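You operate a simulated robot arm through the tools that you are given. There is no shell and no other tool.

You run a simulated robot arm. Do the job below in one go: nothing can be reset, and whatever is moved stays where it is left.

## Task
Connect the blue tube and give it air at the blue mark.
Fine: plug into the blue tube socket first; open the red air lever, set the black air knob by the gauge, open the yellow air lever last; both stay open.

The check looks at the end state, three seconds after you hand in, the way a careful person would. Anything else that was tipped, shoved, dropped, spilled or broken makes it a failure.

## Robot
A 6-joint arm with a fingered hand, fixed in place. Base frame: the origin is at the foot of the arm, x ahead of it, y to its left, z up. Lengths are in mm, angles in degrees, forces in N, time in s.
With the tool pointing down near the work surface it reaches from about 280 to 700 mm from the base axis. Its first joint turns from -166.0 to 166.0 degrees. Payload 4 kg.
The TCP is the grasp point between the finger pads, 22 mm short of the fingertips. In the tool frame z runs along the fingers and y along their closing line. The gripper opens to 112 mm. The gripper's body begins 60 mm behind the TCP. The gripper is a hand of 4 fingers: y runs from the thumb to the fingers, the wrist lies at [0, 0, -218] in the tool frame, and closing takes about 1.5 s.
Orientation is told as [roll, pitch, yaw] about the base's x, y, z axes, in that order, counted from this pose: with the fingers straight down and closing along the base's y, the tool's x points along the base's -x, its y along +y and its z along -z.

## Interface
- The arm moves only by the tool arm_command. Its argument "rows" is a list of rows, each an object of numbers (a shift or turn left out is 0, a gripper value left out holds the last): "dx", "dy", "dz": the shift along the tool's x, y, z in mm; "rx", "ry", "rz": the turn, a rotation vector about the tool's x, y, z in degrees. In form: [{"dx": .., "dy": .., "dz": .., "rx": .., "ry": .., "rz": ..}, ...]. A call has 1 to 20 rows; each row shifts and turns the commanded pose from where the row before left it, along the tool's axes as they then stand. "grip" is the finger opening in mm, from 0 to 112, set as the call begins (left out, the last holds). A row lasts 0.2 s, in which the tool goes at most 50 mm and 8.6 degrees; a call with a longer step from one row to the next is refused whole, and so is a gripper value outside its range. Where a pose cannot be reached the arm comes as near as it can. A force on the tool above 40 N (or 10 N above the force at the start of the call, whichever is more), or a blocked arm, ends the call early, and 0.2 s more pass. Each finger travels about 45 mm/s and halts on what it meets, pressing with about 22 N; the grip force reading is that of the motor and also rises with nothing between the fingers. The clock runs only during rows and for 0.2 s after the last one: add rows that do not move to give the fingers time. The reply holds the time, the measured pose of the TCP, the force on the tool along the base axes, the opening and the grip force, in the units named above and with some noise, with the torque about the TCP (base axes, N m) and any sound that the robot's microphone picked up, and new pictures: "show" is both (left out), scene, wrist or none.
- Cameras (640 x 400 px; columns grow to the right, rows downward): "scene" is fixed at [217.7, 498, 1805]; the picture's right is [-0.94, -0.33, 0.00], its down [-0.23, 0.65, -0.72] and it looks along [0.24, -0.68, -0.69] (base axes); focal length 363 px, centre (320, 200). "wrist" rides on the gripper at [69, 4, -83] in the tool frame; the picture's right is [-0.06, 1.00, 0.00], its down [-0.76, -0.05, -0.64] and it looks along [-0.64, -0.04, 0.77] (tool axes); focal length 243 px, centre (320, 200). There is no depth. A picture from a camera that has moved, and an enlarged one, comes with that camera's place and axes in the base frame and with its lens.
- set_fingers(finger1, finger2, finger3, thumb_bend): sets how far each is bent, from 0 (flat) to 1 (curled in); at 0.3 the hand is open as for a grip, at 0.7 the pads meet at the TCP. One left out holds its place. A second passes; each finger stops where it meets its share of the squeeze, and holds until it gets a number again. A gripper value or a shape takes the hand back. It gives what a move gives, with no picture; readings hold the bend of each and the force on the fingers (four entries, about 0 where the hand has none), thumb and palm.
- set_grasp(shape): the hand has 4 fingers and takes this shape, open, in about a second: jaw (thumb against the fingers, like two jaws); tri (thumb and two fingers); tip (a fingertip pinch); poke (one finger out to press); point (the index stretched); flat (the hand flat); cup (the hand cupped); fist (a fist). The gripper value then closes the fingers along that shape, each until it touches; the sizes above hold for jaw. It gives what a move gives, with no picture.
- close_up(camera, box): a new picture of the part [left, top, right, bottom] of that camera's present view, enlarged. No time passes.
- job_done(): hands the job in; it is judged then, once.

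Places have to be worked out from the pictures, the camera data and where the tool is seen. Open the gripper and draw the arm clear of the work before you hand the job in, unless the task says otherwise.

The tools are called after "Emit:" as a command line: name --argument value ..., lists and objects as JSON in quotes. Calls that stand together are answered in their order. arm_command: Moves the arm, as the interface text tells. Its arguments: {"type":"object","properties":{"rows":{"type":"array","items":{"type":"object","properties":{"dx":{"type":"number"},"dy":{"type":"number"},"dz":{"type":"number"},"rx":{"type":"number"},"ry":{"type":"number"},"rz":{"type":"number"}}}},"grip":{"type":"number"},"show":{"type":"string","enum":["both","scene","wrist","none"]}},"required":["rows"]} The other tools are called the same way: set_grasp (shape) gives the hand a shape; set_fingers (finger1, finger2, finger3, thumb_bend) moves the fingers one by one; close_up (camera, box) takes an enlarged picture of a part of a camera's view; job_done () hands the job in.

At the start:

```text
time: 0.0
ee_pos: [315.0, -87.9, 1348.9]
orientation: [-0.1, 0.0, 0.0]
force: [-0.7, 0.4, -0.8]
ft_torque: [-0.02, 0.0, 0.02]
opening: 111.8
grip_force: 0.0
shape: jaw
bend: [0.3, 0.3, 0.3, 0.3]
finger forces: [0.0, 0.1, 0.1, 0.0, 0.0, 0.0]
```

scene: 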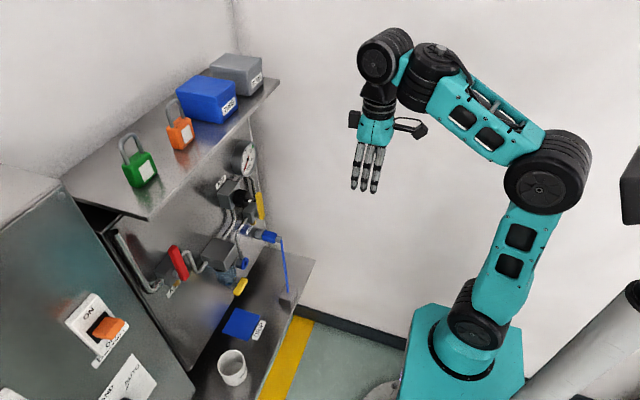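
wrist: 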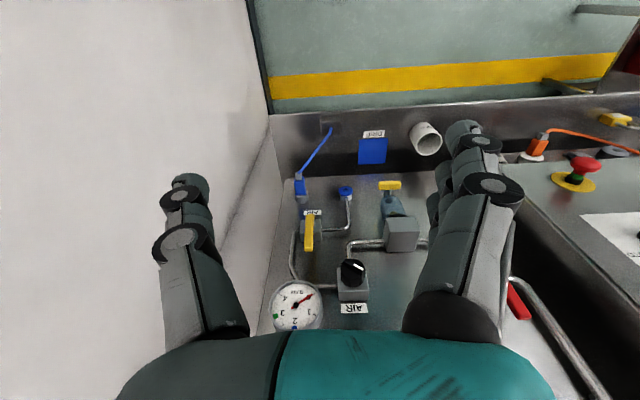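

The pictures show a panel with a gauge, a black knob, a yellow lever, a red lever, a blue tube and a blue mark. I'll enlarge both views to make out the details before moving.

Emit:
close_up --camera "scene" --box '[190, 130, 310, 205]'

Emit:
close_up --camera "scene" --box '[140, 200, 320, 312]'

Emit:
close_up --camera "wrist" --box '[250, 160, 450, 340]'

Emit:
close_up --camera "wrist" --box '[260, 260, 380, 335]'

```text
5.33 times, centred on (250, 168) of scene
camera zoom: at [217.7, 498.0, 1805.0], right [-0.94, -0.33, 0.0], down [-0.23, 0.65, -0.72], along [0.24, -0.68, -0.69], focal length 1934 px, centre (693, 373)
```

zoom: 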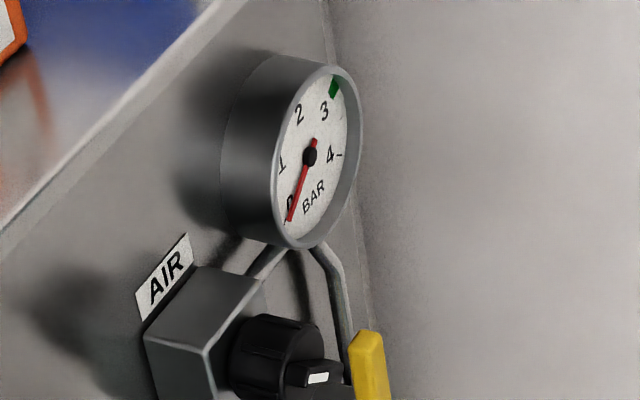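

```text
3.56 times, centred on (230, 256) of scene
camera zoom: at [217.7, 498.0, 1805.0], right [-0.94, -0.33, 0.0], down [-0.23, 0.65, -0.72], along [0.24, -0.68, -0.69], focal length 1289 px, centre (640, 1)
```

zoom: 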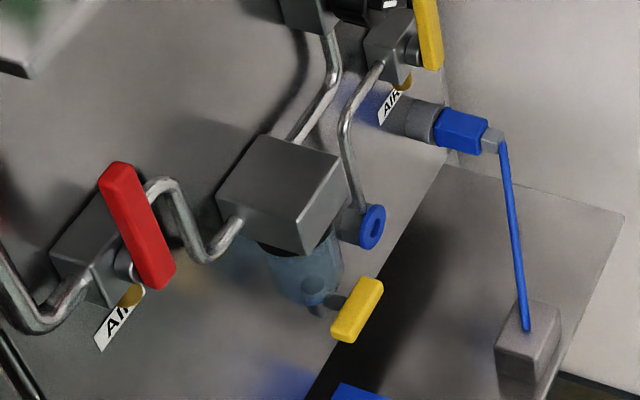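

```text
2.22 times, centred on (350, 250) of wrist
camera zoom: at [246.7, -83.7, 1432.7], right [0.06, 1.0, 0.0], down [0.76, -0.05, 0.64], along [0.64, -0.04, -0.77], focal length 539 px, centre (253, 89)
```

zoom: 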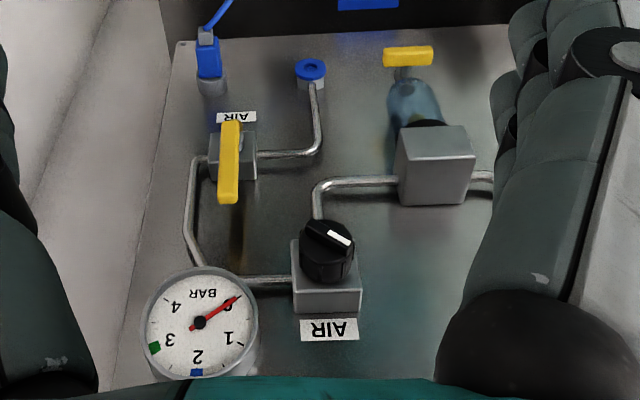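

```text
5.33 times, centred on (320, 298) of wrist
camera zoom: at [246.7, -83.7, 1432.7], right [0.06, 1.0, 0.0], down [0.76, -0.05, 0.64], along [0.64, -0.04, -0.77], focal length 1294 px, centre (320, -320)
```

zoom: 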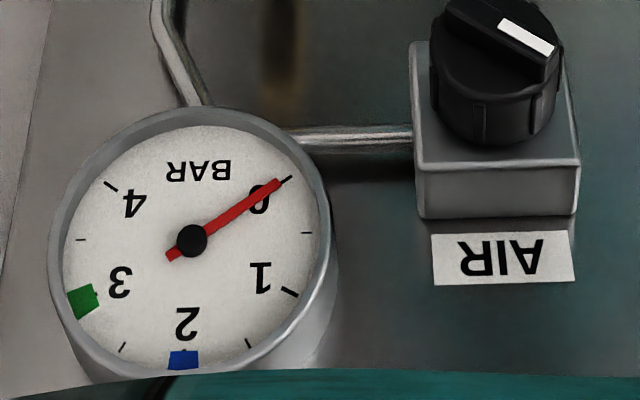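

By triangulating the two views I get the parked blue plug at about (619,-160,923) and the blue socket at about (645,-40,923). The yellow lever runs vertically at about (617,-129,1034 to 1141), the knob is at about (610,-48,1194) and the gauge at about (643,-150,1230). I'll lower the hand and pitch it to point at the panel.

Emit:
arm_command --rows '[{"dz": 50}, {"dz": 50}, {"dx": -30}, {"dx": -30}, {"dz": 9, "dx": -12, "ry": -8.18}, {"dz": 10.6, "dx": -10.6, "ry": -8.18}, {"dz": 12, "dx": -9, "ry": -8.18}, {"dz": 13.2, "dx": -7.2, "ry": -8.18}, {"dz": 14.1, "dx": -5.2, "ry": -8.18}, {"dz": 14.7, "dx": -3.2, "ry": -8.18}, {"dz": 15, "dx": -1.1, "ry": -8.18}, {"dz": 15, "dx": 1.1, "ry": -8.18}, {"dz": 14.6, "dx": 3.2, "ry": -8.18}, {"dz": 14, "dx": 5.2, "ry": -8.18}, {"dz": 13.2, "dx": 7.2, "ry": -8.2}]'

```text
time: 3.2
ee_pos: [510.2, -89.3, 1162.9]
orientation: [28.1, -89.5, -28.3]
force: [-0.2, -0.6, 1.0]
ft_torque: [-0.02, -0.01, 0.02]
opening: 112.0
grip_force: 0.0
shape: jaw
bend: [0.3, 0.3, 0.3, 0.3]
finger forces: [0.0, 0.1, 0.0, 0.0, 0.1, 0.1]
out of reach, approached as far as the arm can: row 15
camera wrist: at [428.4, -84.8, 1093.5], right [0.01, 1.0, 0.07], down [-0.64, -0.05, 0.77], along [0.77, -0.05, 0.63], focal length 243 px, centre (320, 200)
```

scene: 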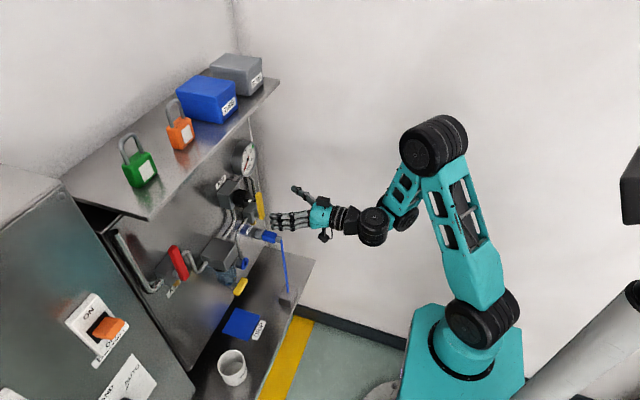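
wrist: 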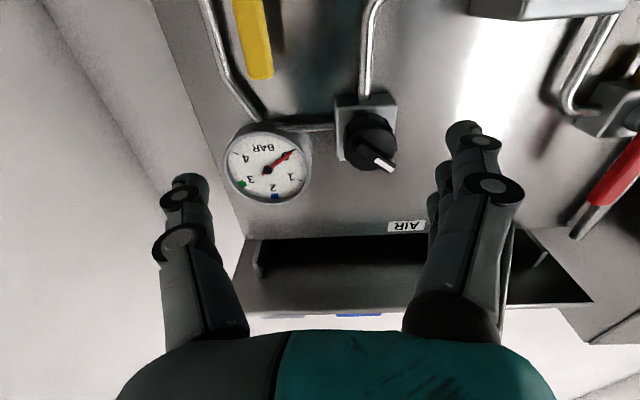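

The hand now points at the panel and the gauge still reads 0. Next I roll it about its own axis to bring the camera on top and the thumb to the +y side, checking at each stage.

Emit:
arm_command --rows '[{"dz": -20}, {"rz": 8.2}, {"rz": 8.2}, {"rz": 8.2}, {"rz": 8.2}, {"rz": 8.2}, {"rz": 8.2}, {"rz": 8.2}, {"rz": 8.2}, {"rz": 8.2}, {"rz": 8.2}, {"rz": 8}]'

```text
time: 5.8
ee_pos: [512.1, -91.4, 1165.2]
orientation: [90.0, 0.1, -90.0]
force: [-0.2, 0.0, -0.9]
ft_torque: [0.03, 0.03, 0.02]
opening: 111.9
grip_force: 0.1
shape: jaw
bend: [0.3, 0.3, 0.3, 0.3]
finger forces: [0.1, 0.1, 0.1, 0.1, 0.0, 0.1]
out of reach, approached as far as the arm can: row 1
camera wrist: at [429.6, -23.2, 1169.7], right [0.0, -0.07, 1.0], down [-0.64, -0.76, -0.05], along [0.77, -0.64, -0.04], focal length 243 px, centre (320, 200)
```

scene: 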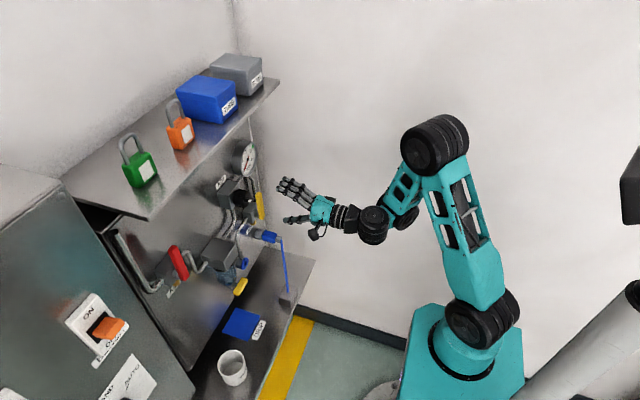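
wrist: 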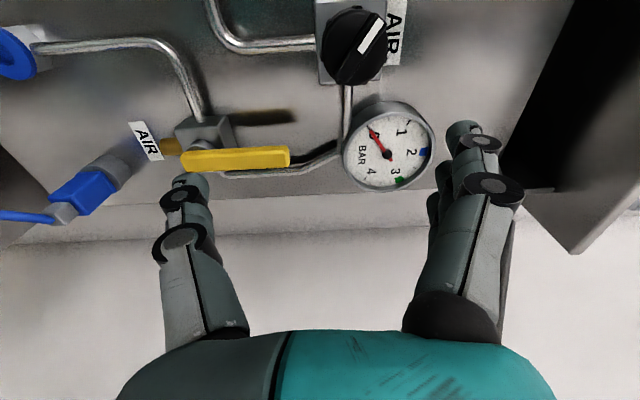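

The roll went well, and pulling back is limited by how far the arm folds. I'll zoom in on the yellow lever, the plug and the gauge from this viewpoint.

Emit:
close_up --camera "wrist" --box '[110, 80, 310, 205]'

Emit:
close_up --camera "wrist" --box '[0, 10, 180, 250]'

Emit:
close_up --camera "scene" --box '[140, 230, 220, 310]'

```text
3.20 times, centred on (210, 142) of wrist
camera zoom: at [429.6, -23.2, 1169.7], right [0.0, -0.07, 1.0], down [-0.64, -0.76, -0.05], along [0.77, -0.64, -0.04], focal length 776 px, centre (672, 384)
```

zoom: 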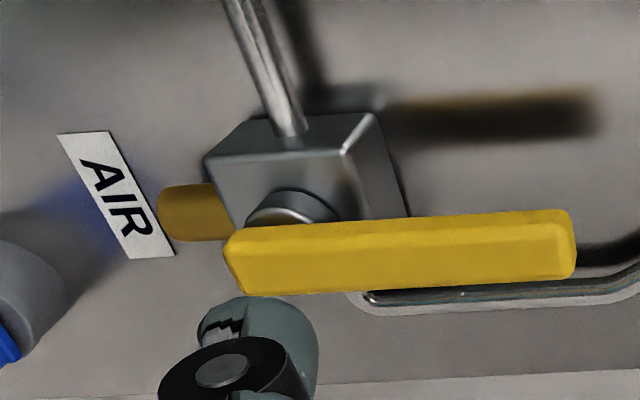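

```text
1.67 times, centred on (90, 130) of wrist
camera zoom: at [429.6, -23.2, 1169.7], right [0.0, -0.07, 1.0], down [-0.64, -0.76, -0.05], along [0.77, -0.64, -0.04], focal length 404 px, centre (703, 317)
```

zoom: 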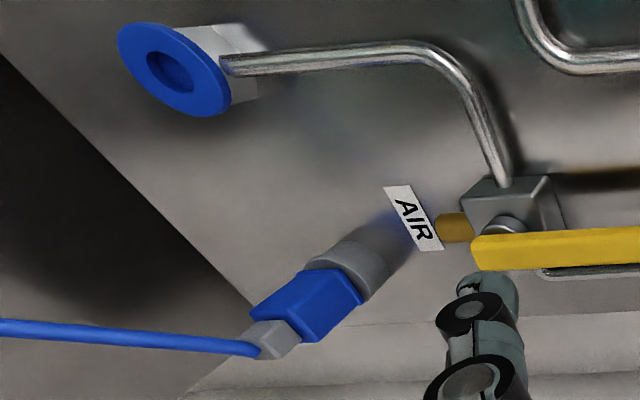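

```text
5.00 times, centred on (180, 270) of scene
camera zoom: at [217.7, 498.0, 1805.0], right [-0.94, -0.33, 0.0], down [-0.23, 0.65, -0.72], along [0.24, -0.68, -0.69], focal length 1813 px, centre (1020, -150)
```

zoom: 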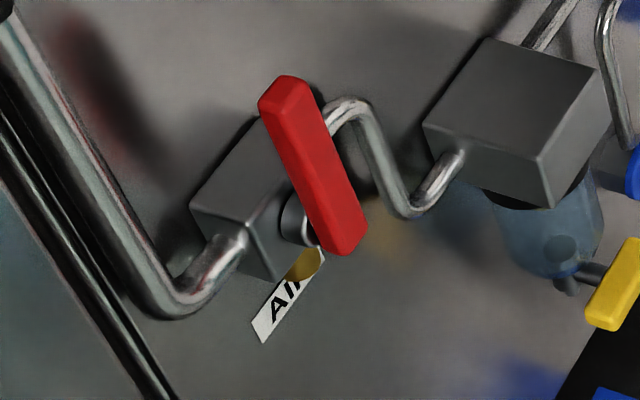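

The yellow lever pivots at its lower end above a lock tab, and its pipes run horizontally, so it is closed now. The panel face is at x≈675 and there is plenty of room to the side wall. I'll finish the roll so the thumb is on +y and the camera on top.

Emit:
arm_command --rows '[{"rz": 8.2}, {"rz": 8.2}, {"rz": 8.2}, {"rz": 8.2}, {"rz": 8.2}, {"rz": 8.2}, {"rz": 8.2}, {"rz": 8.2}, {"rz": 8.2}, {"rz": 8.2}, {"rz": 8}]'

```text
time: 8.2
ee_pos: [509.7, -91.7, 1164.8]
orientation: [-37.3, 89.8, 142.7]
force: [-0.1, 0.2, 0.5]
ft_torque: [0.01, 0.0, 0.02]
opening: 111.7
grip_force: 0.0
shape: jaw
bend: [0.3, 0.3, 0.3, 0.3]
finger forces: [0.0, 0.0, 0.0, 0.1, 0.0, 0.0]
camera wrist: at [428.0, -96.4, 1234.4], right [0.0, -1.0, -0.07], down [-0.64, 0.05, -0.76], along [0.76, 0.04, -0.64], focal length 243 px, centre (320, 200)
```

scene: 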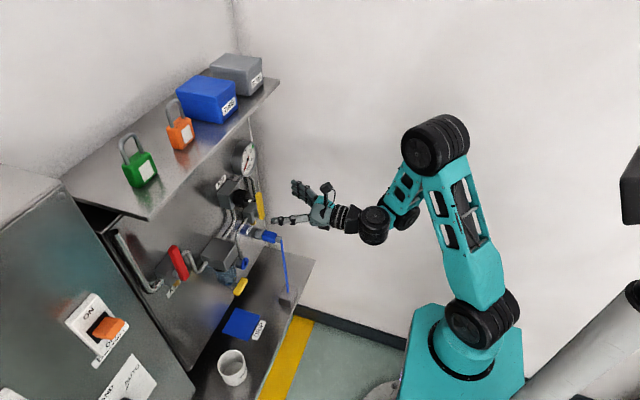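
wrist: 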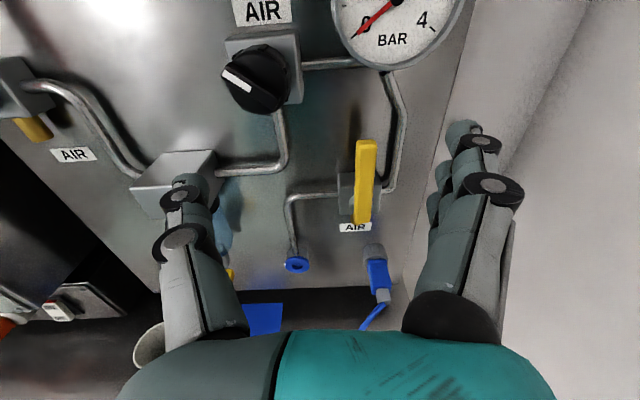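

The camera now gives an upright view of all the parts. I'll move down in front of the parked plug, staying back at x≈512, with the opening reduced to about 70.

Emit:
arm_command --grip 70 --rows '[{"dx": -40, "dy": 12}, {"dx": -40, "dy": 12}, {"dx": -40, "dy": 12}, {"dx": -40, "dy": 12}, {"dx": -30, "dy": 12}, {"dx": -20, "dy": 8}, {"dx": -20}]'

Emit:
close_up --camera "wrist" --box '[200, 60, 440, 210]'

```text
time: 9.8
ee_pos: [504.2, -110.8, 1152.5]
orientation: [0.6, 88.2, -179.8]
force: [0.1, -0.6, -0.3]
ft_torque: [0.0, 0.02, 0.01]
opening: 70.2
grip_force: 0.1
shape: jaw
bend: [0.71, 0.71, 0.71, 0.68]
finger forces: [0.1, 0.0, 0.0, 0.0, 0.1, 0.1]
out of reach, approached as far as the arm can: row 1, 2, 3, 4, 5, 6, 7
camera wrist: at [425.0, -115.3, 1224.3], right [-0.01, -1.0, -0.06], down [-0.66, 0.05, -0.75], along [0.75, 0.04, -0.66], focal length 243 px, centre (320, 200)
```

scene: 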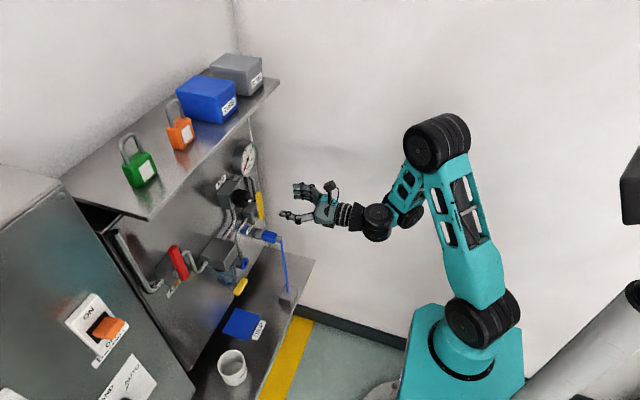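
wrist: 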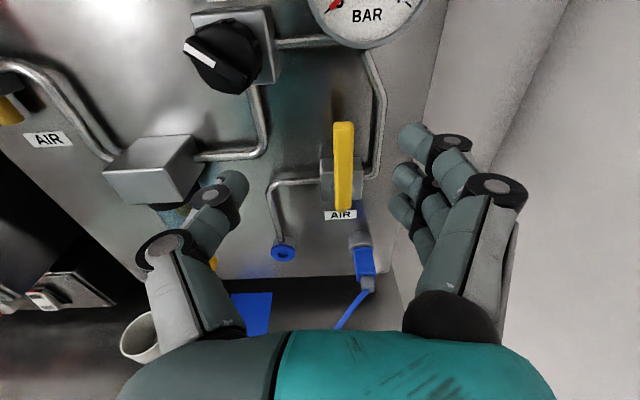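

```text
2.67 times, centred on (320, 135) of wrist
camera zoom: at [425.0, -115.3, 1224.3], right [-0.01, -1.0, -0.06], down [-0.66, 0.05, -0.75], along [0.75, 0.04, -0.66], focal length 647 px, centre (320, 373)
```

zoom: 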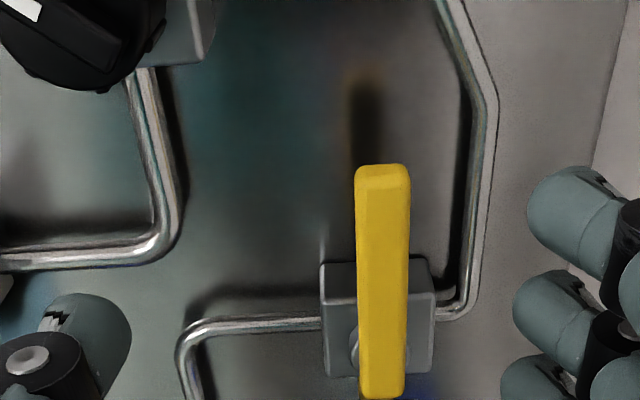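

The arm can't fold far enough to get lower at this x, so I have to work further out, around x≥555. I'll test with a small forward shift to see how the commanded pose behaves.

Emit:
arm_command --rows '[{"dz": 10}]' --show "none"

```text
time: 10.2
ee_pos: [515.6, -110.5, 1155.6]
orientation: [2.7, 89.6, -177.1]
force: [0.2, -0.2, -1.1]
ft_torque: [-0.03, -0.02, -0.04]
opening: 70.6
grip_force: 0.1
shape: jaw
bend: [0.71, 0.71, 0.71, 0.68]
finger forces: [0.0, 0.1, 0.0, 0.0, 0.0, 0.0]
out of reach, approached as far as the arm can: row 1
```

The commands seem to restart from the reached pose. I'll go forward to x≈560, then shift across and descend in steps.

Emit:
arm_command --rows '[{"dz": 25}, {"dz": 20}, {"dx": -30, "dy": 10}, {"dx": -40, "dy": 10}, {"dx": -40, "dy": 10}, {"dx": -40, "dy": 10}, {"dx": -30, "dy": 9}]'

```text
time: 11.8
ee_pos: [614.9, -176.0, 1010.0]
orientation: [2.9, 89.8, -177.1]
force: [-1.1, -0.7, 0.0]
ft_torque: [0.0, 0.02, 0.0]
opening: 70.3
grip_force: 0.0
shape: jaw
bend: [0.71, 0.71, 0.71, 0.68]
finger forces: [0.0, 0.1, 0.1, 0.1, 0.0, 0.0]
out of reach, approached as far as the arm can: row 4, 5, 6, 7
camera wrist: at [532.5, -182.0, 1078.8], right [0.0, -1.0, -0.06], down [-0.64, 0.05, -0.76], along [0.76, 0.04, -0.64], focal length 243 px, centre (320, 200)
```

scene: 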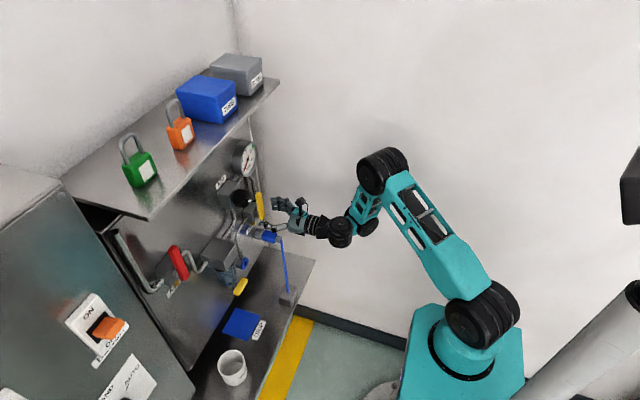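
wrist: 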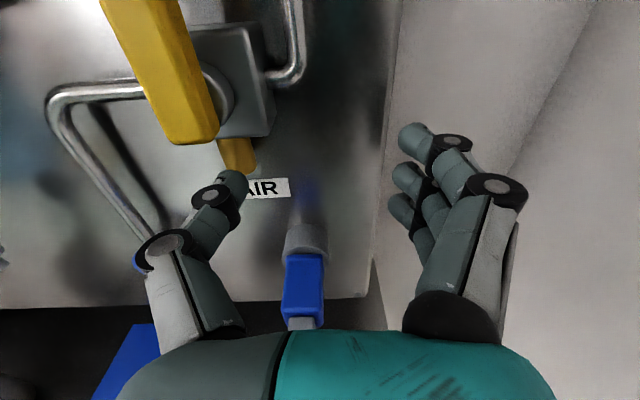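

The solver pushed the hand outward because a horizontal hand can't get this low at small x. Tilting the hand downward should free up the reach, so I'll pitch it about 32° nose-down in place, since nothing is touching here.

Emit:
arm_command --rows '[{"ry": -8}, {"ry": -8}, {"ry": -8}, {"ry": -8}]'

```text
time: 12.8
ee_pos: [614.1, -177.4, 1009.8]
orientation: [0.0, 57.9, 179.9]
force: [0.4, 0.4, -0.1]
ft_torque: [0.02, 0.05, 0.03]
opening: 70.1
grip_force: 0.0
shape: jaw
bend: [0.71, 0.71, 0.71, 0.68]
finger forces: [0.0, 0.0, 0.0, 0.1, 0.1, 0.1]
camera wrist: at [581.2, -183.0, 1113.1], right [-0.04, -1.0, -0.05], down [-0.95, 0.05, -0.31], along [0.31, 0.04, -0.95], focal length 243 px, centre (320, 200)
```

scene: 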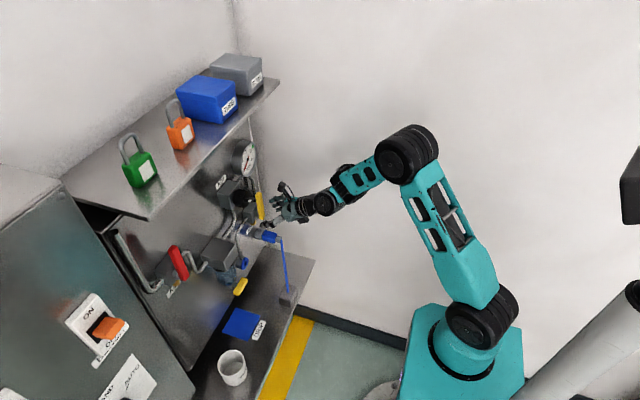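
wrist: 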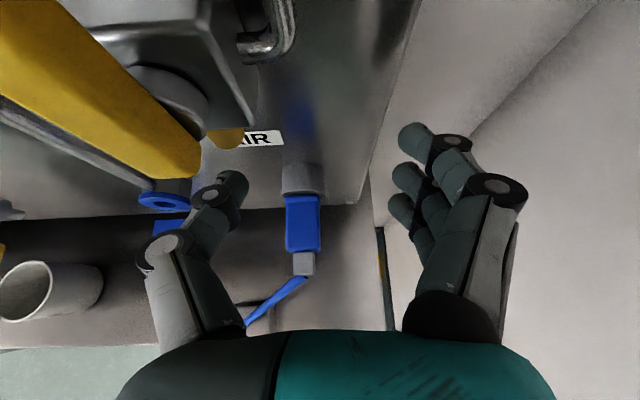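

The tilted view places the blue body at x 600–643, y≈-160, z≈923 and about 25 mm wide, with the socket ring at about (648,-42,923). I'll go down 30, centre in y, then go down around the plug.

Emit:
arm_command --rows '[{"dx": -25.4, "dz": 15.9}, {"dy": -17}, {"dx": -15.4, "dz": 11.2}, {"dx": -15.4, "dz": 11.2}]'

```text
time: 13.8
ee_pos: [616.3, -160.3, 942.6]
orientation: [0.0, 58.1, 179.9]
force: [0.3, 0.7, -0.7]
ft_torque: [0.02, -0.02, 0.04]
opening: 70.5
grip_force: 0.1
shape: jaw
bend: [0.71, 0.71, 0.71, 0.68]
finger forces: [0.0, 0.0, 0.1, 0.0, 0.0, 0.0]
camera wrist: at [584.2, -166.1, 1045.9], right [-0.03, -1.0, -0.05], down [-0.95, 0.05, -0.31], along [0.31, 0.04, -0.95], focal length 243 px, centre (320, 200)
```

scene: 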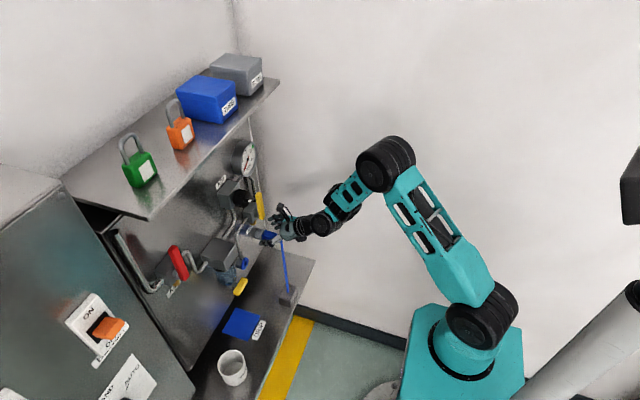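
wrist: 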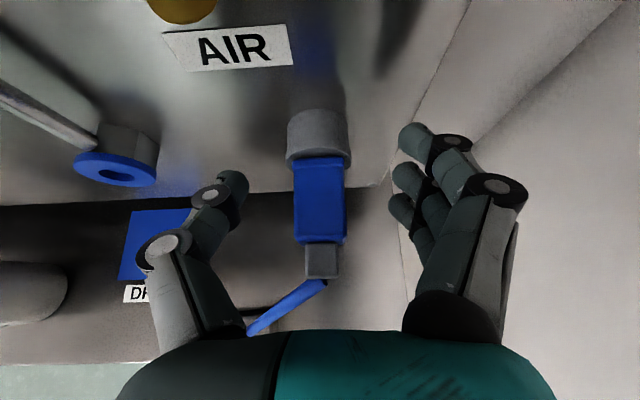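

The plug is centred in y between the thumb and the fingers. I'll go down the last 20 mm and close.

Emit:
arm_command --rows '[{"dx": -8, "dz": 6}, {"dx": -8, "dz": 6}]' --show "wrist"

Emit:
arm_command --grip 15 --rows '[{}, {}, {}, {}, {}, {}, {}, {}]'

```text
time: 14.4
ee_pos: [619.2, -160.7, 923.3]
orientation: [0.1, 58.0, 180.0]
force: [0.1, 0.4, 0.5]
ft_torque: [0.03, 0.0, 0.01]
opening: 70.5
grip_force: 0.1
shape: jaw
bend: [0.71, 0.71, 0.71, 0.68]
finger forces: [0.0, 0.1, 0.0, 0.1, 0.0, 0.0]
camera wrist: at [586.0, -166.4, 1025.6], right [-0.03, -1.0, -0.05], down [-0.95, 0.05, -0.31], along [0.31, 0.04, -0.95], focal length 243 px, centre (320, 200)
```

wrist: 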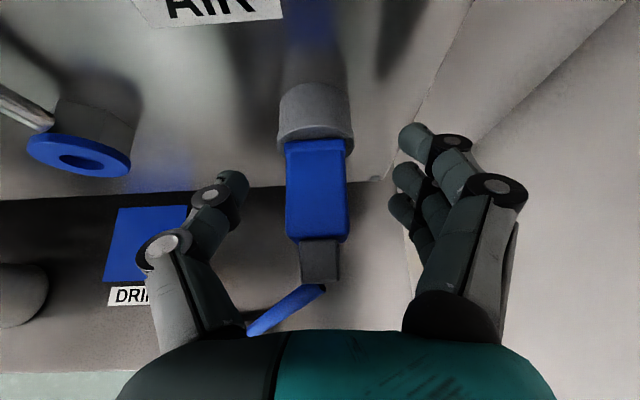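

```text
time: 16.2
ee_pos: [618.4, -160.6, 922.5]
orientation: [0.0, 58.1, 179.9]
force: [-3.5, -0.4, -3.4]
ft_torque: [0.13, -0.14, -0.14]
opening: 18.1
grip_force: 21.6
shape: jaw
bend: [0.74, 0.73, 0.7, 0.7]
finger forces: [12.3, 6.8, 6.1, 0.1, 19.4, 0.0]
camera wrist: at [585.9, -166.4, 1025.4], right [-0.03, -1.0, -0.05], down [-0.95, 0.05, -0.31], along [0.31, 0.04, -0.95], focal length 243 px, centre (320, 200)
```

scene: 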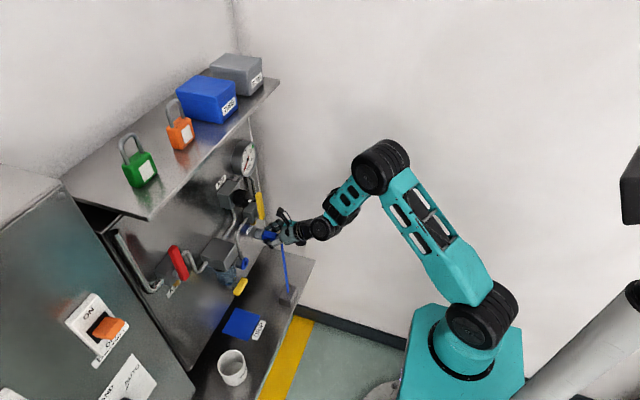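
wrist: 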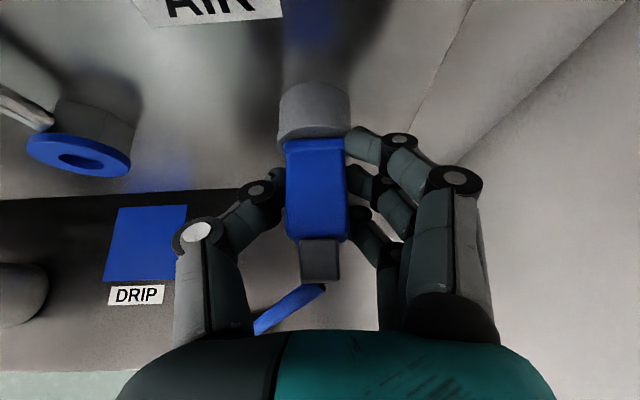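

The plug is held, but the top finger sits right at the front edge of the body and could catch on the socket's wide flange. I'll open a little, shift back 9 mm along -x and grip again.

Emit:
arm_command --grip 45 --rows '[{}, {}, {}, {}, {"dx": -4.8, "dz": -7.6}]' --show "none"

Emit:
arm_command --grip 12 --rows '[{}, {}, {}, {}, {}, {}, {}, {}]'

```text
time: 17.4
ee_pos: [609.7, -159.3, 922.7]
orientation: [0.1, 58.1, -179.9]
force: [-0.7, -0.7, -0.1]
ft_torque: [-0.02, 0.0, 0.02]
opening: 44.3
grip_force: 0.1
shape: jaw
bend: [0.73, 0.73, 0.73, 0.7]
finger forces: [0.1, 0.0, 0.0, 0.0, 0.0, 0.1]
```

```text
time: 19.2
ee_pos: [609.1, -160.9, 922.6]
orientation: [0.0, 58.0, 180.0]
force: [2.8, -0.9, -3.4]
ft_torque: [0.11, -0.05, -0.01]
opening: 16.9
grip_force: 21.9
shape: jaw
bend: [0.73, 0.73, 0.7, 0.7]
finger forces: [6.9, 6.9, 6.4, 0.0, 19.4, 0.1]
camera wrist: at [577.0, -165.8, 1025.2], right [-0.03, -1.0, -0.05], down [-0.95, 0.05, -0.31], along [0.31, 0.04, -0.95], focal length 243 px, centre (320, 200)
```

scene: 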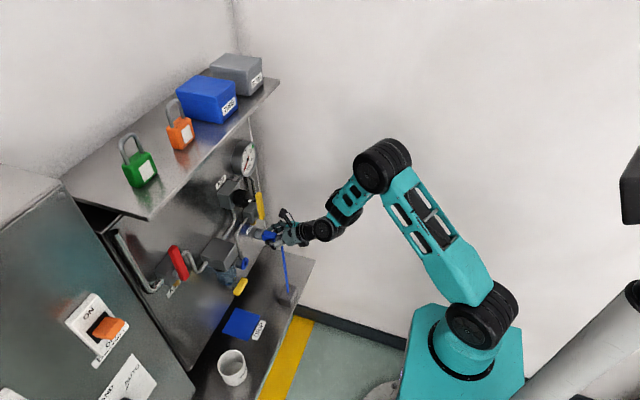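
wrist: 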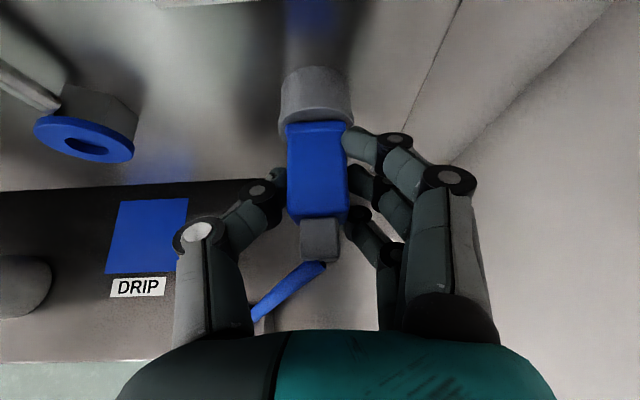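

The grip is now even, about 7 N on each finger. I'll pull straight out along -x in small steps.

Emit:
arm_command --rows '[{"dx": -2.65, "dz": -4.24}, {"dx": -2.65, "dz": -4.24}, {"dx": -2.65, "dz": -4.24}, {"dx": -2.65, "dz": -4.24}, {"dx": -2.65, "dz": -4.24}]'

```text
time: 20.4
ee_pos: [584.6, -160.6, 922.7]
orientation: [-0.2, 58.1, 180.0]
force: [0.6, 0.3, -0.2]
ft_torque: [0.02, 0.01, -0.04]
opening: 17.0
grip_force: 22.0
shape: jaw
bend: [0.73, 0.73, 0.71, 0.7]
finger forces: [6.5, 7.9, 5.2, 0.1, 20.1, 0.0]
camera wrist: at [551.7, -165.6, 1025.7], right [-0.03, -1.0, -0.05], down [-0.95, 0.05, -0.31], along [0.31, 0.04, -0.95], focal length 243 px, centre (320, 200)
```

scene: 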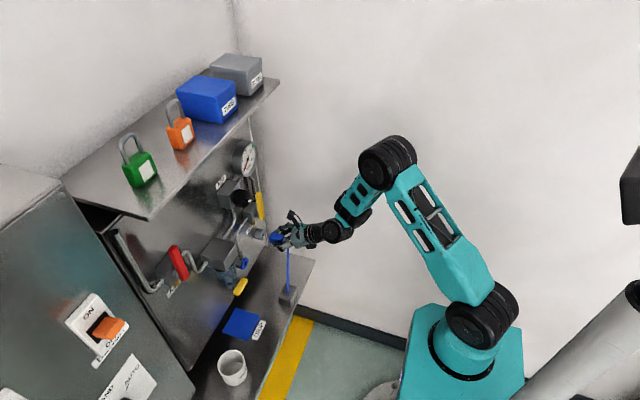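
wrist: 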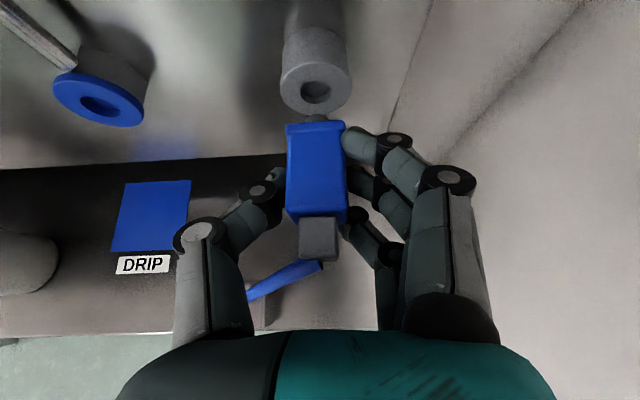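

The plug is out and the hole in the parking base is visible. I'll back off 10 mm more and shift over in +y toward the socket, then measure the alignment from close up.

Emit:
arm_command --rows '[{"dx": -5.3, "dz": -8.48}, {"dy": -25}, {"dy": -30}, {"dy": -30}, {"dy": -25}, {"dy": -7}]'

Emit:
close_up --camera "wrist" --box '[240, 20, 400, 220]'

```text
time: 21.8
ee_pos: [574.2, -43.2, 922.8]
orientation: [0.0, 58.0, 179.9]
force: [0.6, -0.5, -0.6]
ft_torque: [0.05, 0.02, 0.04]
opening: 16.8
grip_force: 21.7
shape: jaw
bend: [0.73, 0.73, 0.71, 0.7]
finger forces: [6.4, 8.1, 4.7, 0.0, 19.9, 0.0]
camera wrist: at [541.1, -48.9, 1025.5], right [-0.03, -1.0, -0.05], down [-0.95, 0.05, -0.31], along [0.31, 0.04, -0.95], focal length 243 px, centre (320, 200)
```

scene: 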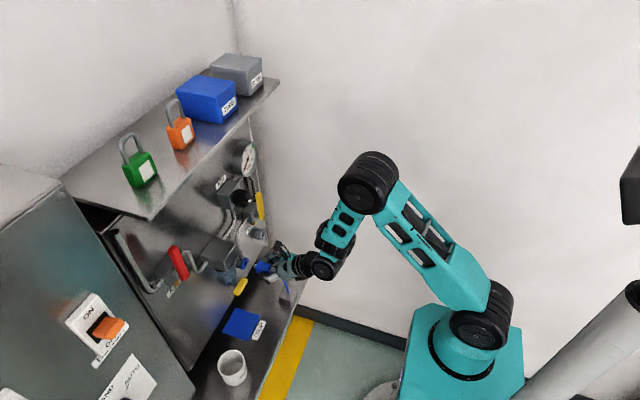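
wrist: 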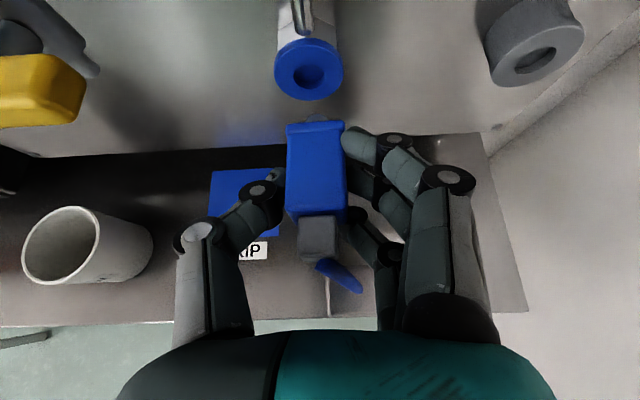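

```text
2.00 times, centred on (320, 120) of wrist
camera zoom: at [541.1, -48.9, 1025.5], right [-0.03, -1.0, -0.05], down [-0.95, 0.05, -0.31], along [0.31, 0.04, -0.95], focal length 485 px, centre (320, 360)
```

zoom: 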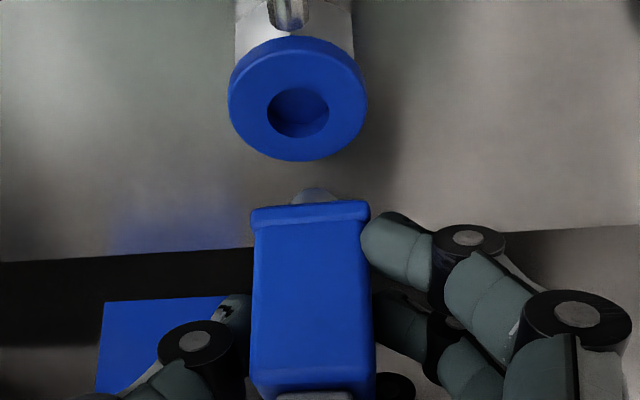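

From the close-up the socket hole is at y≈-41 and z≈923–924, which is 120 mm from the park hole. I've moved 117 mm, so I'll shift 3 mm more in +y and advance 18 mm to check the nose alignment.

Emit:
arm_command --rows '[{"dy": -3}, {"dx": 3.18, "dz": 5.09}, {"dx": 3.18, "dz": 5.09}, {"dx": 2.4, "dz": 3.8}]' --show "scene"

Emit:
close_up --camera "wrist" --box '[260, 60, 380, 135]'

```text
time: 22.8
ee_pos: [590.1, -40.7, 923.0]
orientation: [0.1, 57.9, -180.0]
force: [0.7, -0.4, -0.2]
ft_torque: [0.01, 0.01, -0.02]
opening: 16.8
grip_force: 21.5
shape: jaw
bend: [0.73, 0.73, 0.71, 0.7]
finger forces: [6.6, 8.1, 4.6, 0.0, 19.8, 0.0]
```

scene: 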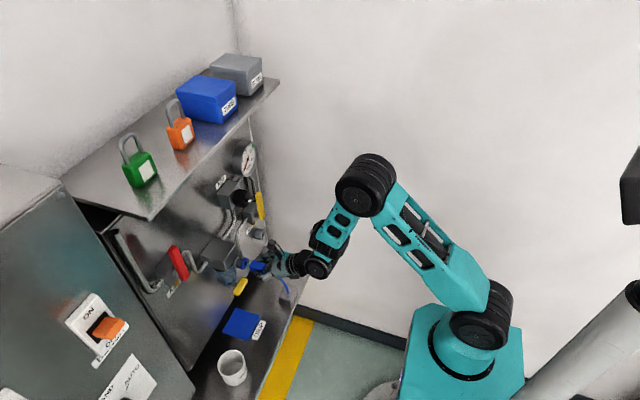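

```text
5.33 times, centred on (320, 98) of wrist
camera zoom: at [558.0, -46.6, 1026.0], right [-0.03, -1.0, -0.05], down [-0.95, 0.05, -0.31], along [0.31, 0.04, -0.95], focal length 1294 px, centre (320, 747)
```

zoom: 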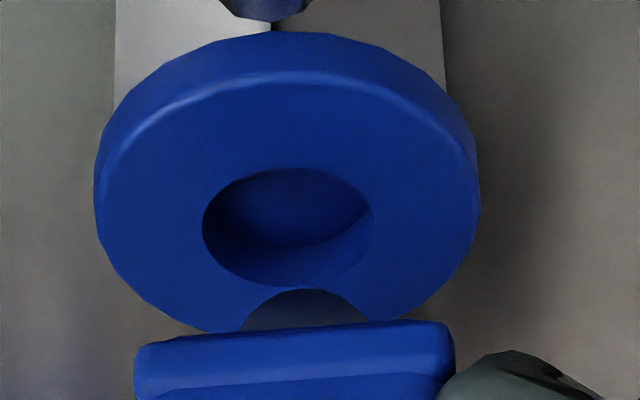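

The nose looks about 1–1.5 mm too far toward -y compared with the hole. I'll shift +1 mm in y and advance in small steps while watching the force.

Emit:
arm_command --rows '[{"dy": -1.1}, {"dx": 1.6, "dz": 2.54}, {"dx": 1.6, "dz": 2.54}]' --show "none"

Emit:
close_up --camera "wrist" --box '[260, 60, 380, 135]'

```text
time: 23.6
ee_pos: [597.4, -39.9, 923.5]
orientation: [0.1, 58.0, 179.8]
force: [0.1, 0.4, 0.7]
ft_torque: [0.03, 0.01, 0.02]
opening: 16.9
grip_force: 21.8
shape: jaw
bend: [0.73, 0.73, 0.71, 0.7]
finger forces: [6.5, 8.1, 4.6, 0.1, 20.0, 0.1]
```

```text
5.33 times, centred on (320, 98) of wrist
camera zoom: at [564.3, -45.4, 1026.2], right [-0.03, -1.0, -0.05], down [-0.95, 0.05, -0.31], along [0.31, 0.04, -0.95], focal length 1294 px, centre (320, 747)
```

zoom: 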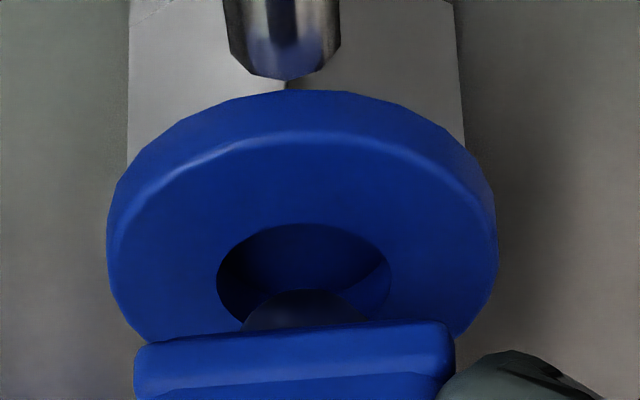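

The nose is now centred on the hole. I'll advance slowly into the socket.

Emit:
arm_command --rows '[{"dx": 1.06, "dz": 1.7}, {"dx": 1.06, "dz": 1.7}, {"dx": 1.06, "dz": 1.7}, {"dx": 1.06, "dz": 1.7}]' --show "none"

Emit:
close_up --camera "wrist" --box '[260, 60, 380, 135]'

```text
time: 24.6
ee_pos: [605.3, -39.8, 923.6]
orientation: [-0.1, 58.0, -180.1]
force: [-0.6, -1.0, 0.2]
ft_torque: [-0.02, -0.03, 0.02]
opening: 16.7
grip_force: 22.0
shape: jaw
bend: [0.73, 0.73, 0.71, 0.7]
finger forces: [6.5, 8.0, 4.7, 0.0, 20.0, 0.0]
```

```text
5.33 times, centred on (320, 98) of wrist
camera zoom: at [572.7, -44.7, 1026.1], right [-0.03, -1.0, -0.05], down [-0.95, 0.05, -0.31], along [0.31, 0.04, -0.95], focal length 1294 px, centre (320, 747)
```

zoom: 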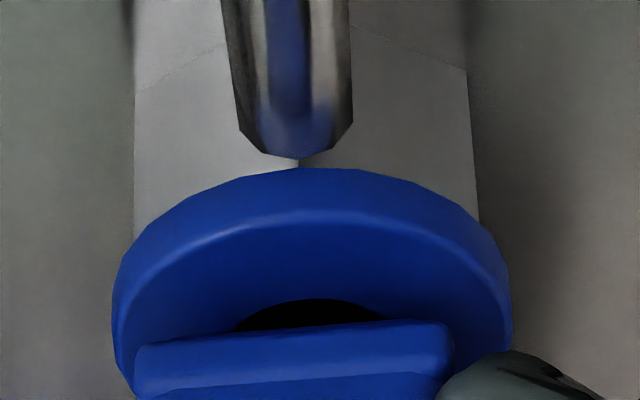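

The nose is entering with no resistance. I'll keep pushing in small steps until force or a click shows it is seated.

Emit:
arm_command --rows '[{"dx": 0.8, "dz": 1.27}, {"dx": 0.8, "dz": 1.27}, {"dx": 0.8, "dz": 1.27}, {"dx": 0.8, "dz": 1.27}]' --show "wrist"

```text
time: 25.6
ee_pos: [610.4, -39.6, 922.8]
orientation: [0.0, 58.0, -179.9]
force: [-11.6, -0.6, 4.2]
ft_torque: [0.02, 0.02, -0.04]
opening: 17.1
grip_force: 21.3
shape: jaw
bend: [0.73, 0.73, 0.71, 0.71]
finger forces: [7.9, 9.5, 5.2, 0.0, 21.6, 0.1]
camera wrist: at [577.2, -45.0, 1025.4], right [-0.03, -1.0, -0.05], down [-0.95, 0.05, -0.31], along [0.31, 0.04, -0.95], focal length 243 px, centre (320, 200)
```

wrist: 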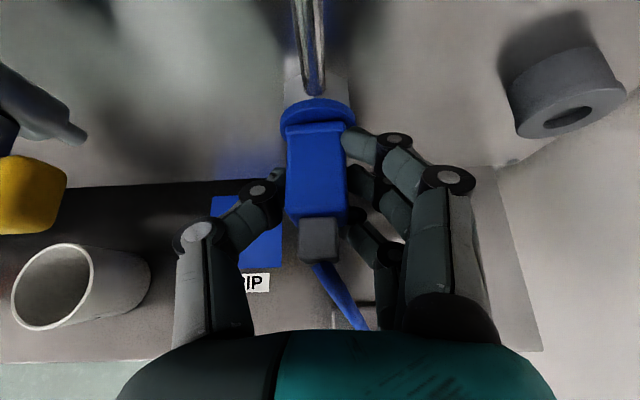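

Resistance has built to about 12 N. I'll push a little further to seat it and listen for a click.

Emit:
arm_command --rows '[{"dx": 0.53, "dz": 0.85}, {"dx": 0.53, "dz": 0.85}, {"dx": 0.53, "dz": 0.85}, {}]' --show "none"

Emit:
close_up --camera "wrist" --box '[260, 60, 380, 135]'

```text
time: 26.6
ee_pos: [611.6, -39.8, 922.6]
orientation: [0.0, 57.8, 179.9]
force: [-35.0, 1.7, 1.3]
ft_torque: [0.1, 0.04, -0.01]
opening: 18.5
grip_force: 21.9
shape: jaw
bend: [0.74, 0.74, 0.71, 0.72]
finger forces: [9.6, 10.5, 6.6, 0.1, 26.5, 0.1]
```

```text
5.33 times, centred on (320, 98) of wrist
camera zoom: at [579.6, -45.2, 1025.1], right [-0.03, -1.0, -0.05], down [-0.95, 0.05, -0.31], along [0.31, 0.04, -0.95], focal length 1294 px, centre (320, 747)
```

zoom: 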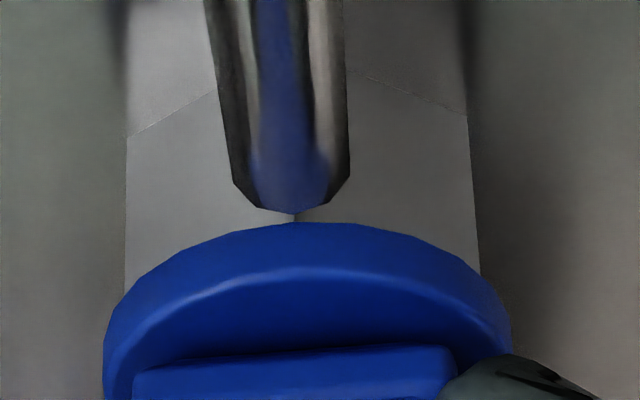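

The force is at 35 N and the body is about 2 mm or less from the ring face. I'll check for a gap from the scene camera.

Emit:
close_up --camera "scene" --box '[225, 245, 305, 295]'

Emit:
close_up --camera "wrist" --box '[270, 90, 390, 165]'

```text
8.00 times, centred on (265, 270) of scene
camera zoom: at [217.7, 498.0, 1805.0], right [-0.94, -0.33, 0.0], down [-0.23, 0.65, -0.72], along [0.24, -0.68, -0.69], focal length 2901 px, centre (760, -360)
```

zoom: 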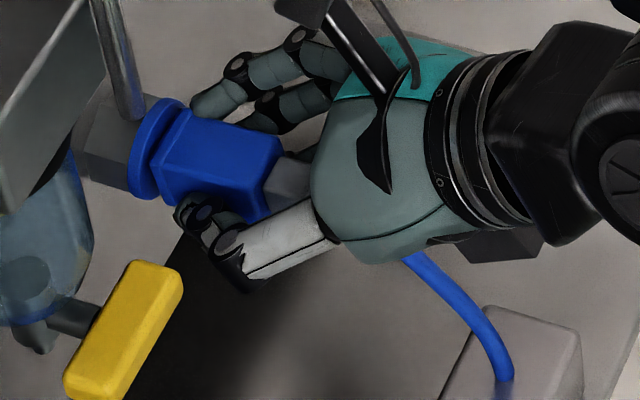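

```text
5.33 times, centred on (330, 128) of wrist
camera zoom: at [579.6, -45.2, 1025.1], right [-0.03, -1.0, -0.05], down [-0.95, 0.05, -0.31], along [0.31, 0.04, -0.95], focal length 1294 px, centre (267, 587)
```

zoom: 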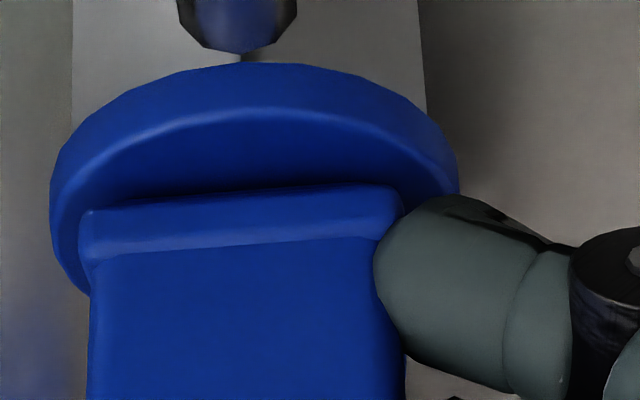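

The collar looks flush or nearly flush with the ring. I'll give one more push up to the force limit to make sure it's fully seated.

Emit:
arm_command --rows '[{"dx": 0.53, "dz": 0.85}, {"dx": 0.53, "dz": 0.85}, {"dx": 0.53, "dz": 0.85}, {"dx": 0.53, "dz": 0.85}]' --show "none"

Emit:
close_up --camera "wrist" --box '[270, 90, 390, 165]'

```text
time: 27.6
ee_pos: [614.7, -40.4, 921.4]
orientation: [0.0, 57.6, 179.9]
force: [-39.8, 1.9, -1.0]
ft_torque: [0.14, 0.06, -0.01]
opening: 19.5
grip_force: 22.3
shape: jaw
bend: [0.74, 0.74, 0.71, 0.73]
finger forces: [10.6, 10.6, 7.7, 0.0, 26.9, 0.0]
```

```text
5.33 times, centred on (330, 128) of wrist
camera zoom: at [582.9, -45.1, 1024.7], right [-0.03, -1.0, -0.05], down [-0.95, 0.05, -0.3], along [0.31, 0.04, -0.95], focal length 1294 px, centre (267, 587)
```

zoom: 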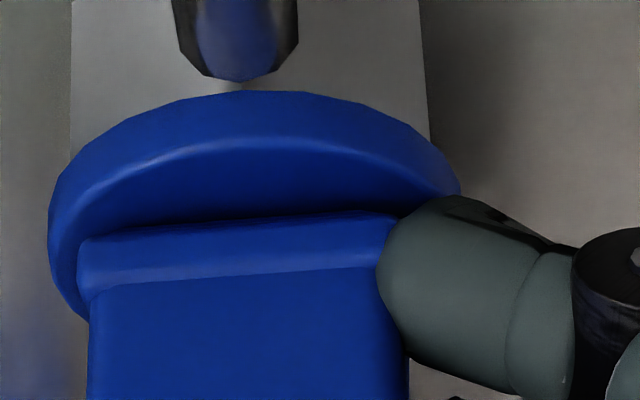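

The body no longer moves and slid in the grip at 40 N, so it's at its hard stop. I'll relieve the push, open the fingers and look.

Emit:
arm_command --rows '[{"dx": -0.8, "dz": -1.27}, {"dx": -0.8, "dz": -1.27}]' --show "none"

Emit:
arm_command --grip 60 --rows '[{}, {}, {}, {}, {}, {}]'

Emit:
close_up --camera "wrist" --box '[260, 80, 380, 155]'

```text
time: 28.2
ee_pos: [613.5, -40.2, 922.5]
orientation: [0.0, 57.9, 180.1]
force: [-21.7, -0.3, -10.2]
ft_torque: [0.11, 0.09, -0.02]
opening: 19.1
grip_force: 21.9
shape: jaw
bend: [0.74, 0.74, 0.71, 0.72]
finger forces: [8.6, 9.2, 9.1, 0.0, 22.5, 0.0]
```

```text
time: 29.6
ee_pos: [615.8, -39.5, 924.4]
orientation: [0.1, 58.2, 180.0]
force: [-0.3, -0.3, 0.5]
ft_torque: [-0.01, -0.01, 0.02]
opening: 59.2
grip_force: 0.1
shape: jaw
bend: [0.72, 0.72, 0.72, 0.7]
finger forces: [0.1, 0.0, 0.1, 0.0, 0.0, 0.0]
camera wrist: at [582.3, -44.8, 1025.8], right [-0.03, -1.0, -0.05], down [-0.95, 0.05, -0.31], along [0.31, 0.04, -0.95], focal length 243 px, centre (320, 200)
```

scene: 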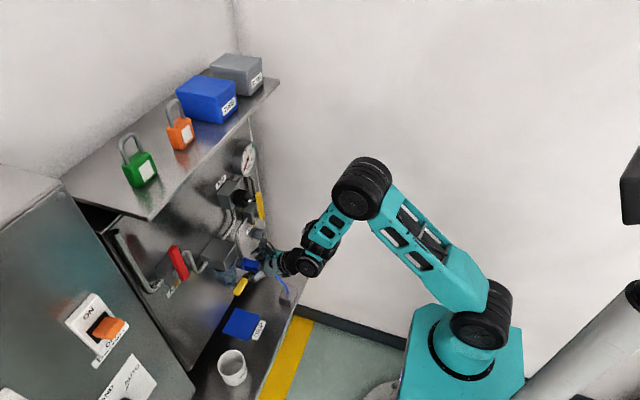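
wrist: 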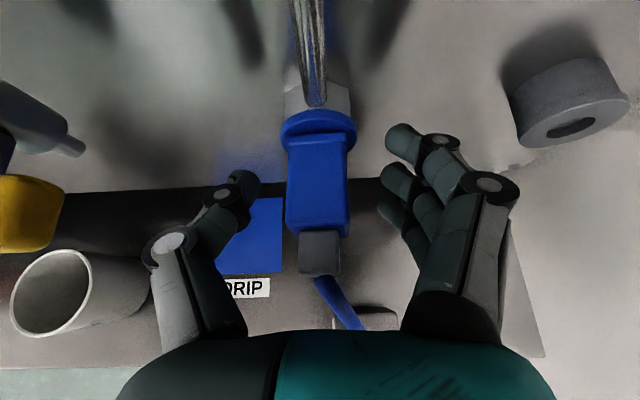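

```text
5.33 times, centred on (320, 118) of wrist
camera zoom: at [582.3, -44.8, 1025.8], right [-0.03, -1.0, -0.05], down [-0.95, 0.05, -0.31], along [0.31, 0.04, -0.95], focal length 1294 px, centre (320, 640)
```

zoom: 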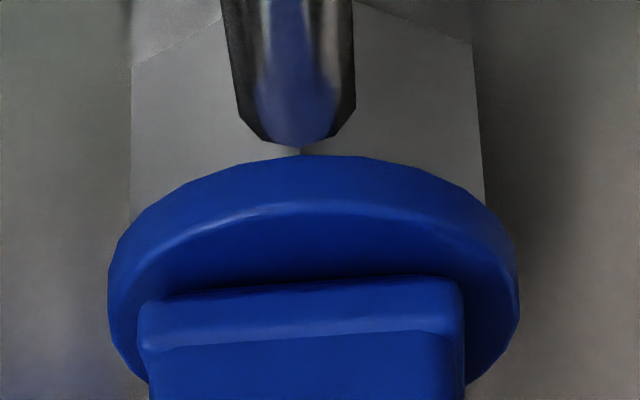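

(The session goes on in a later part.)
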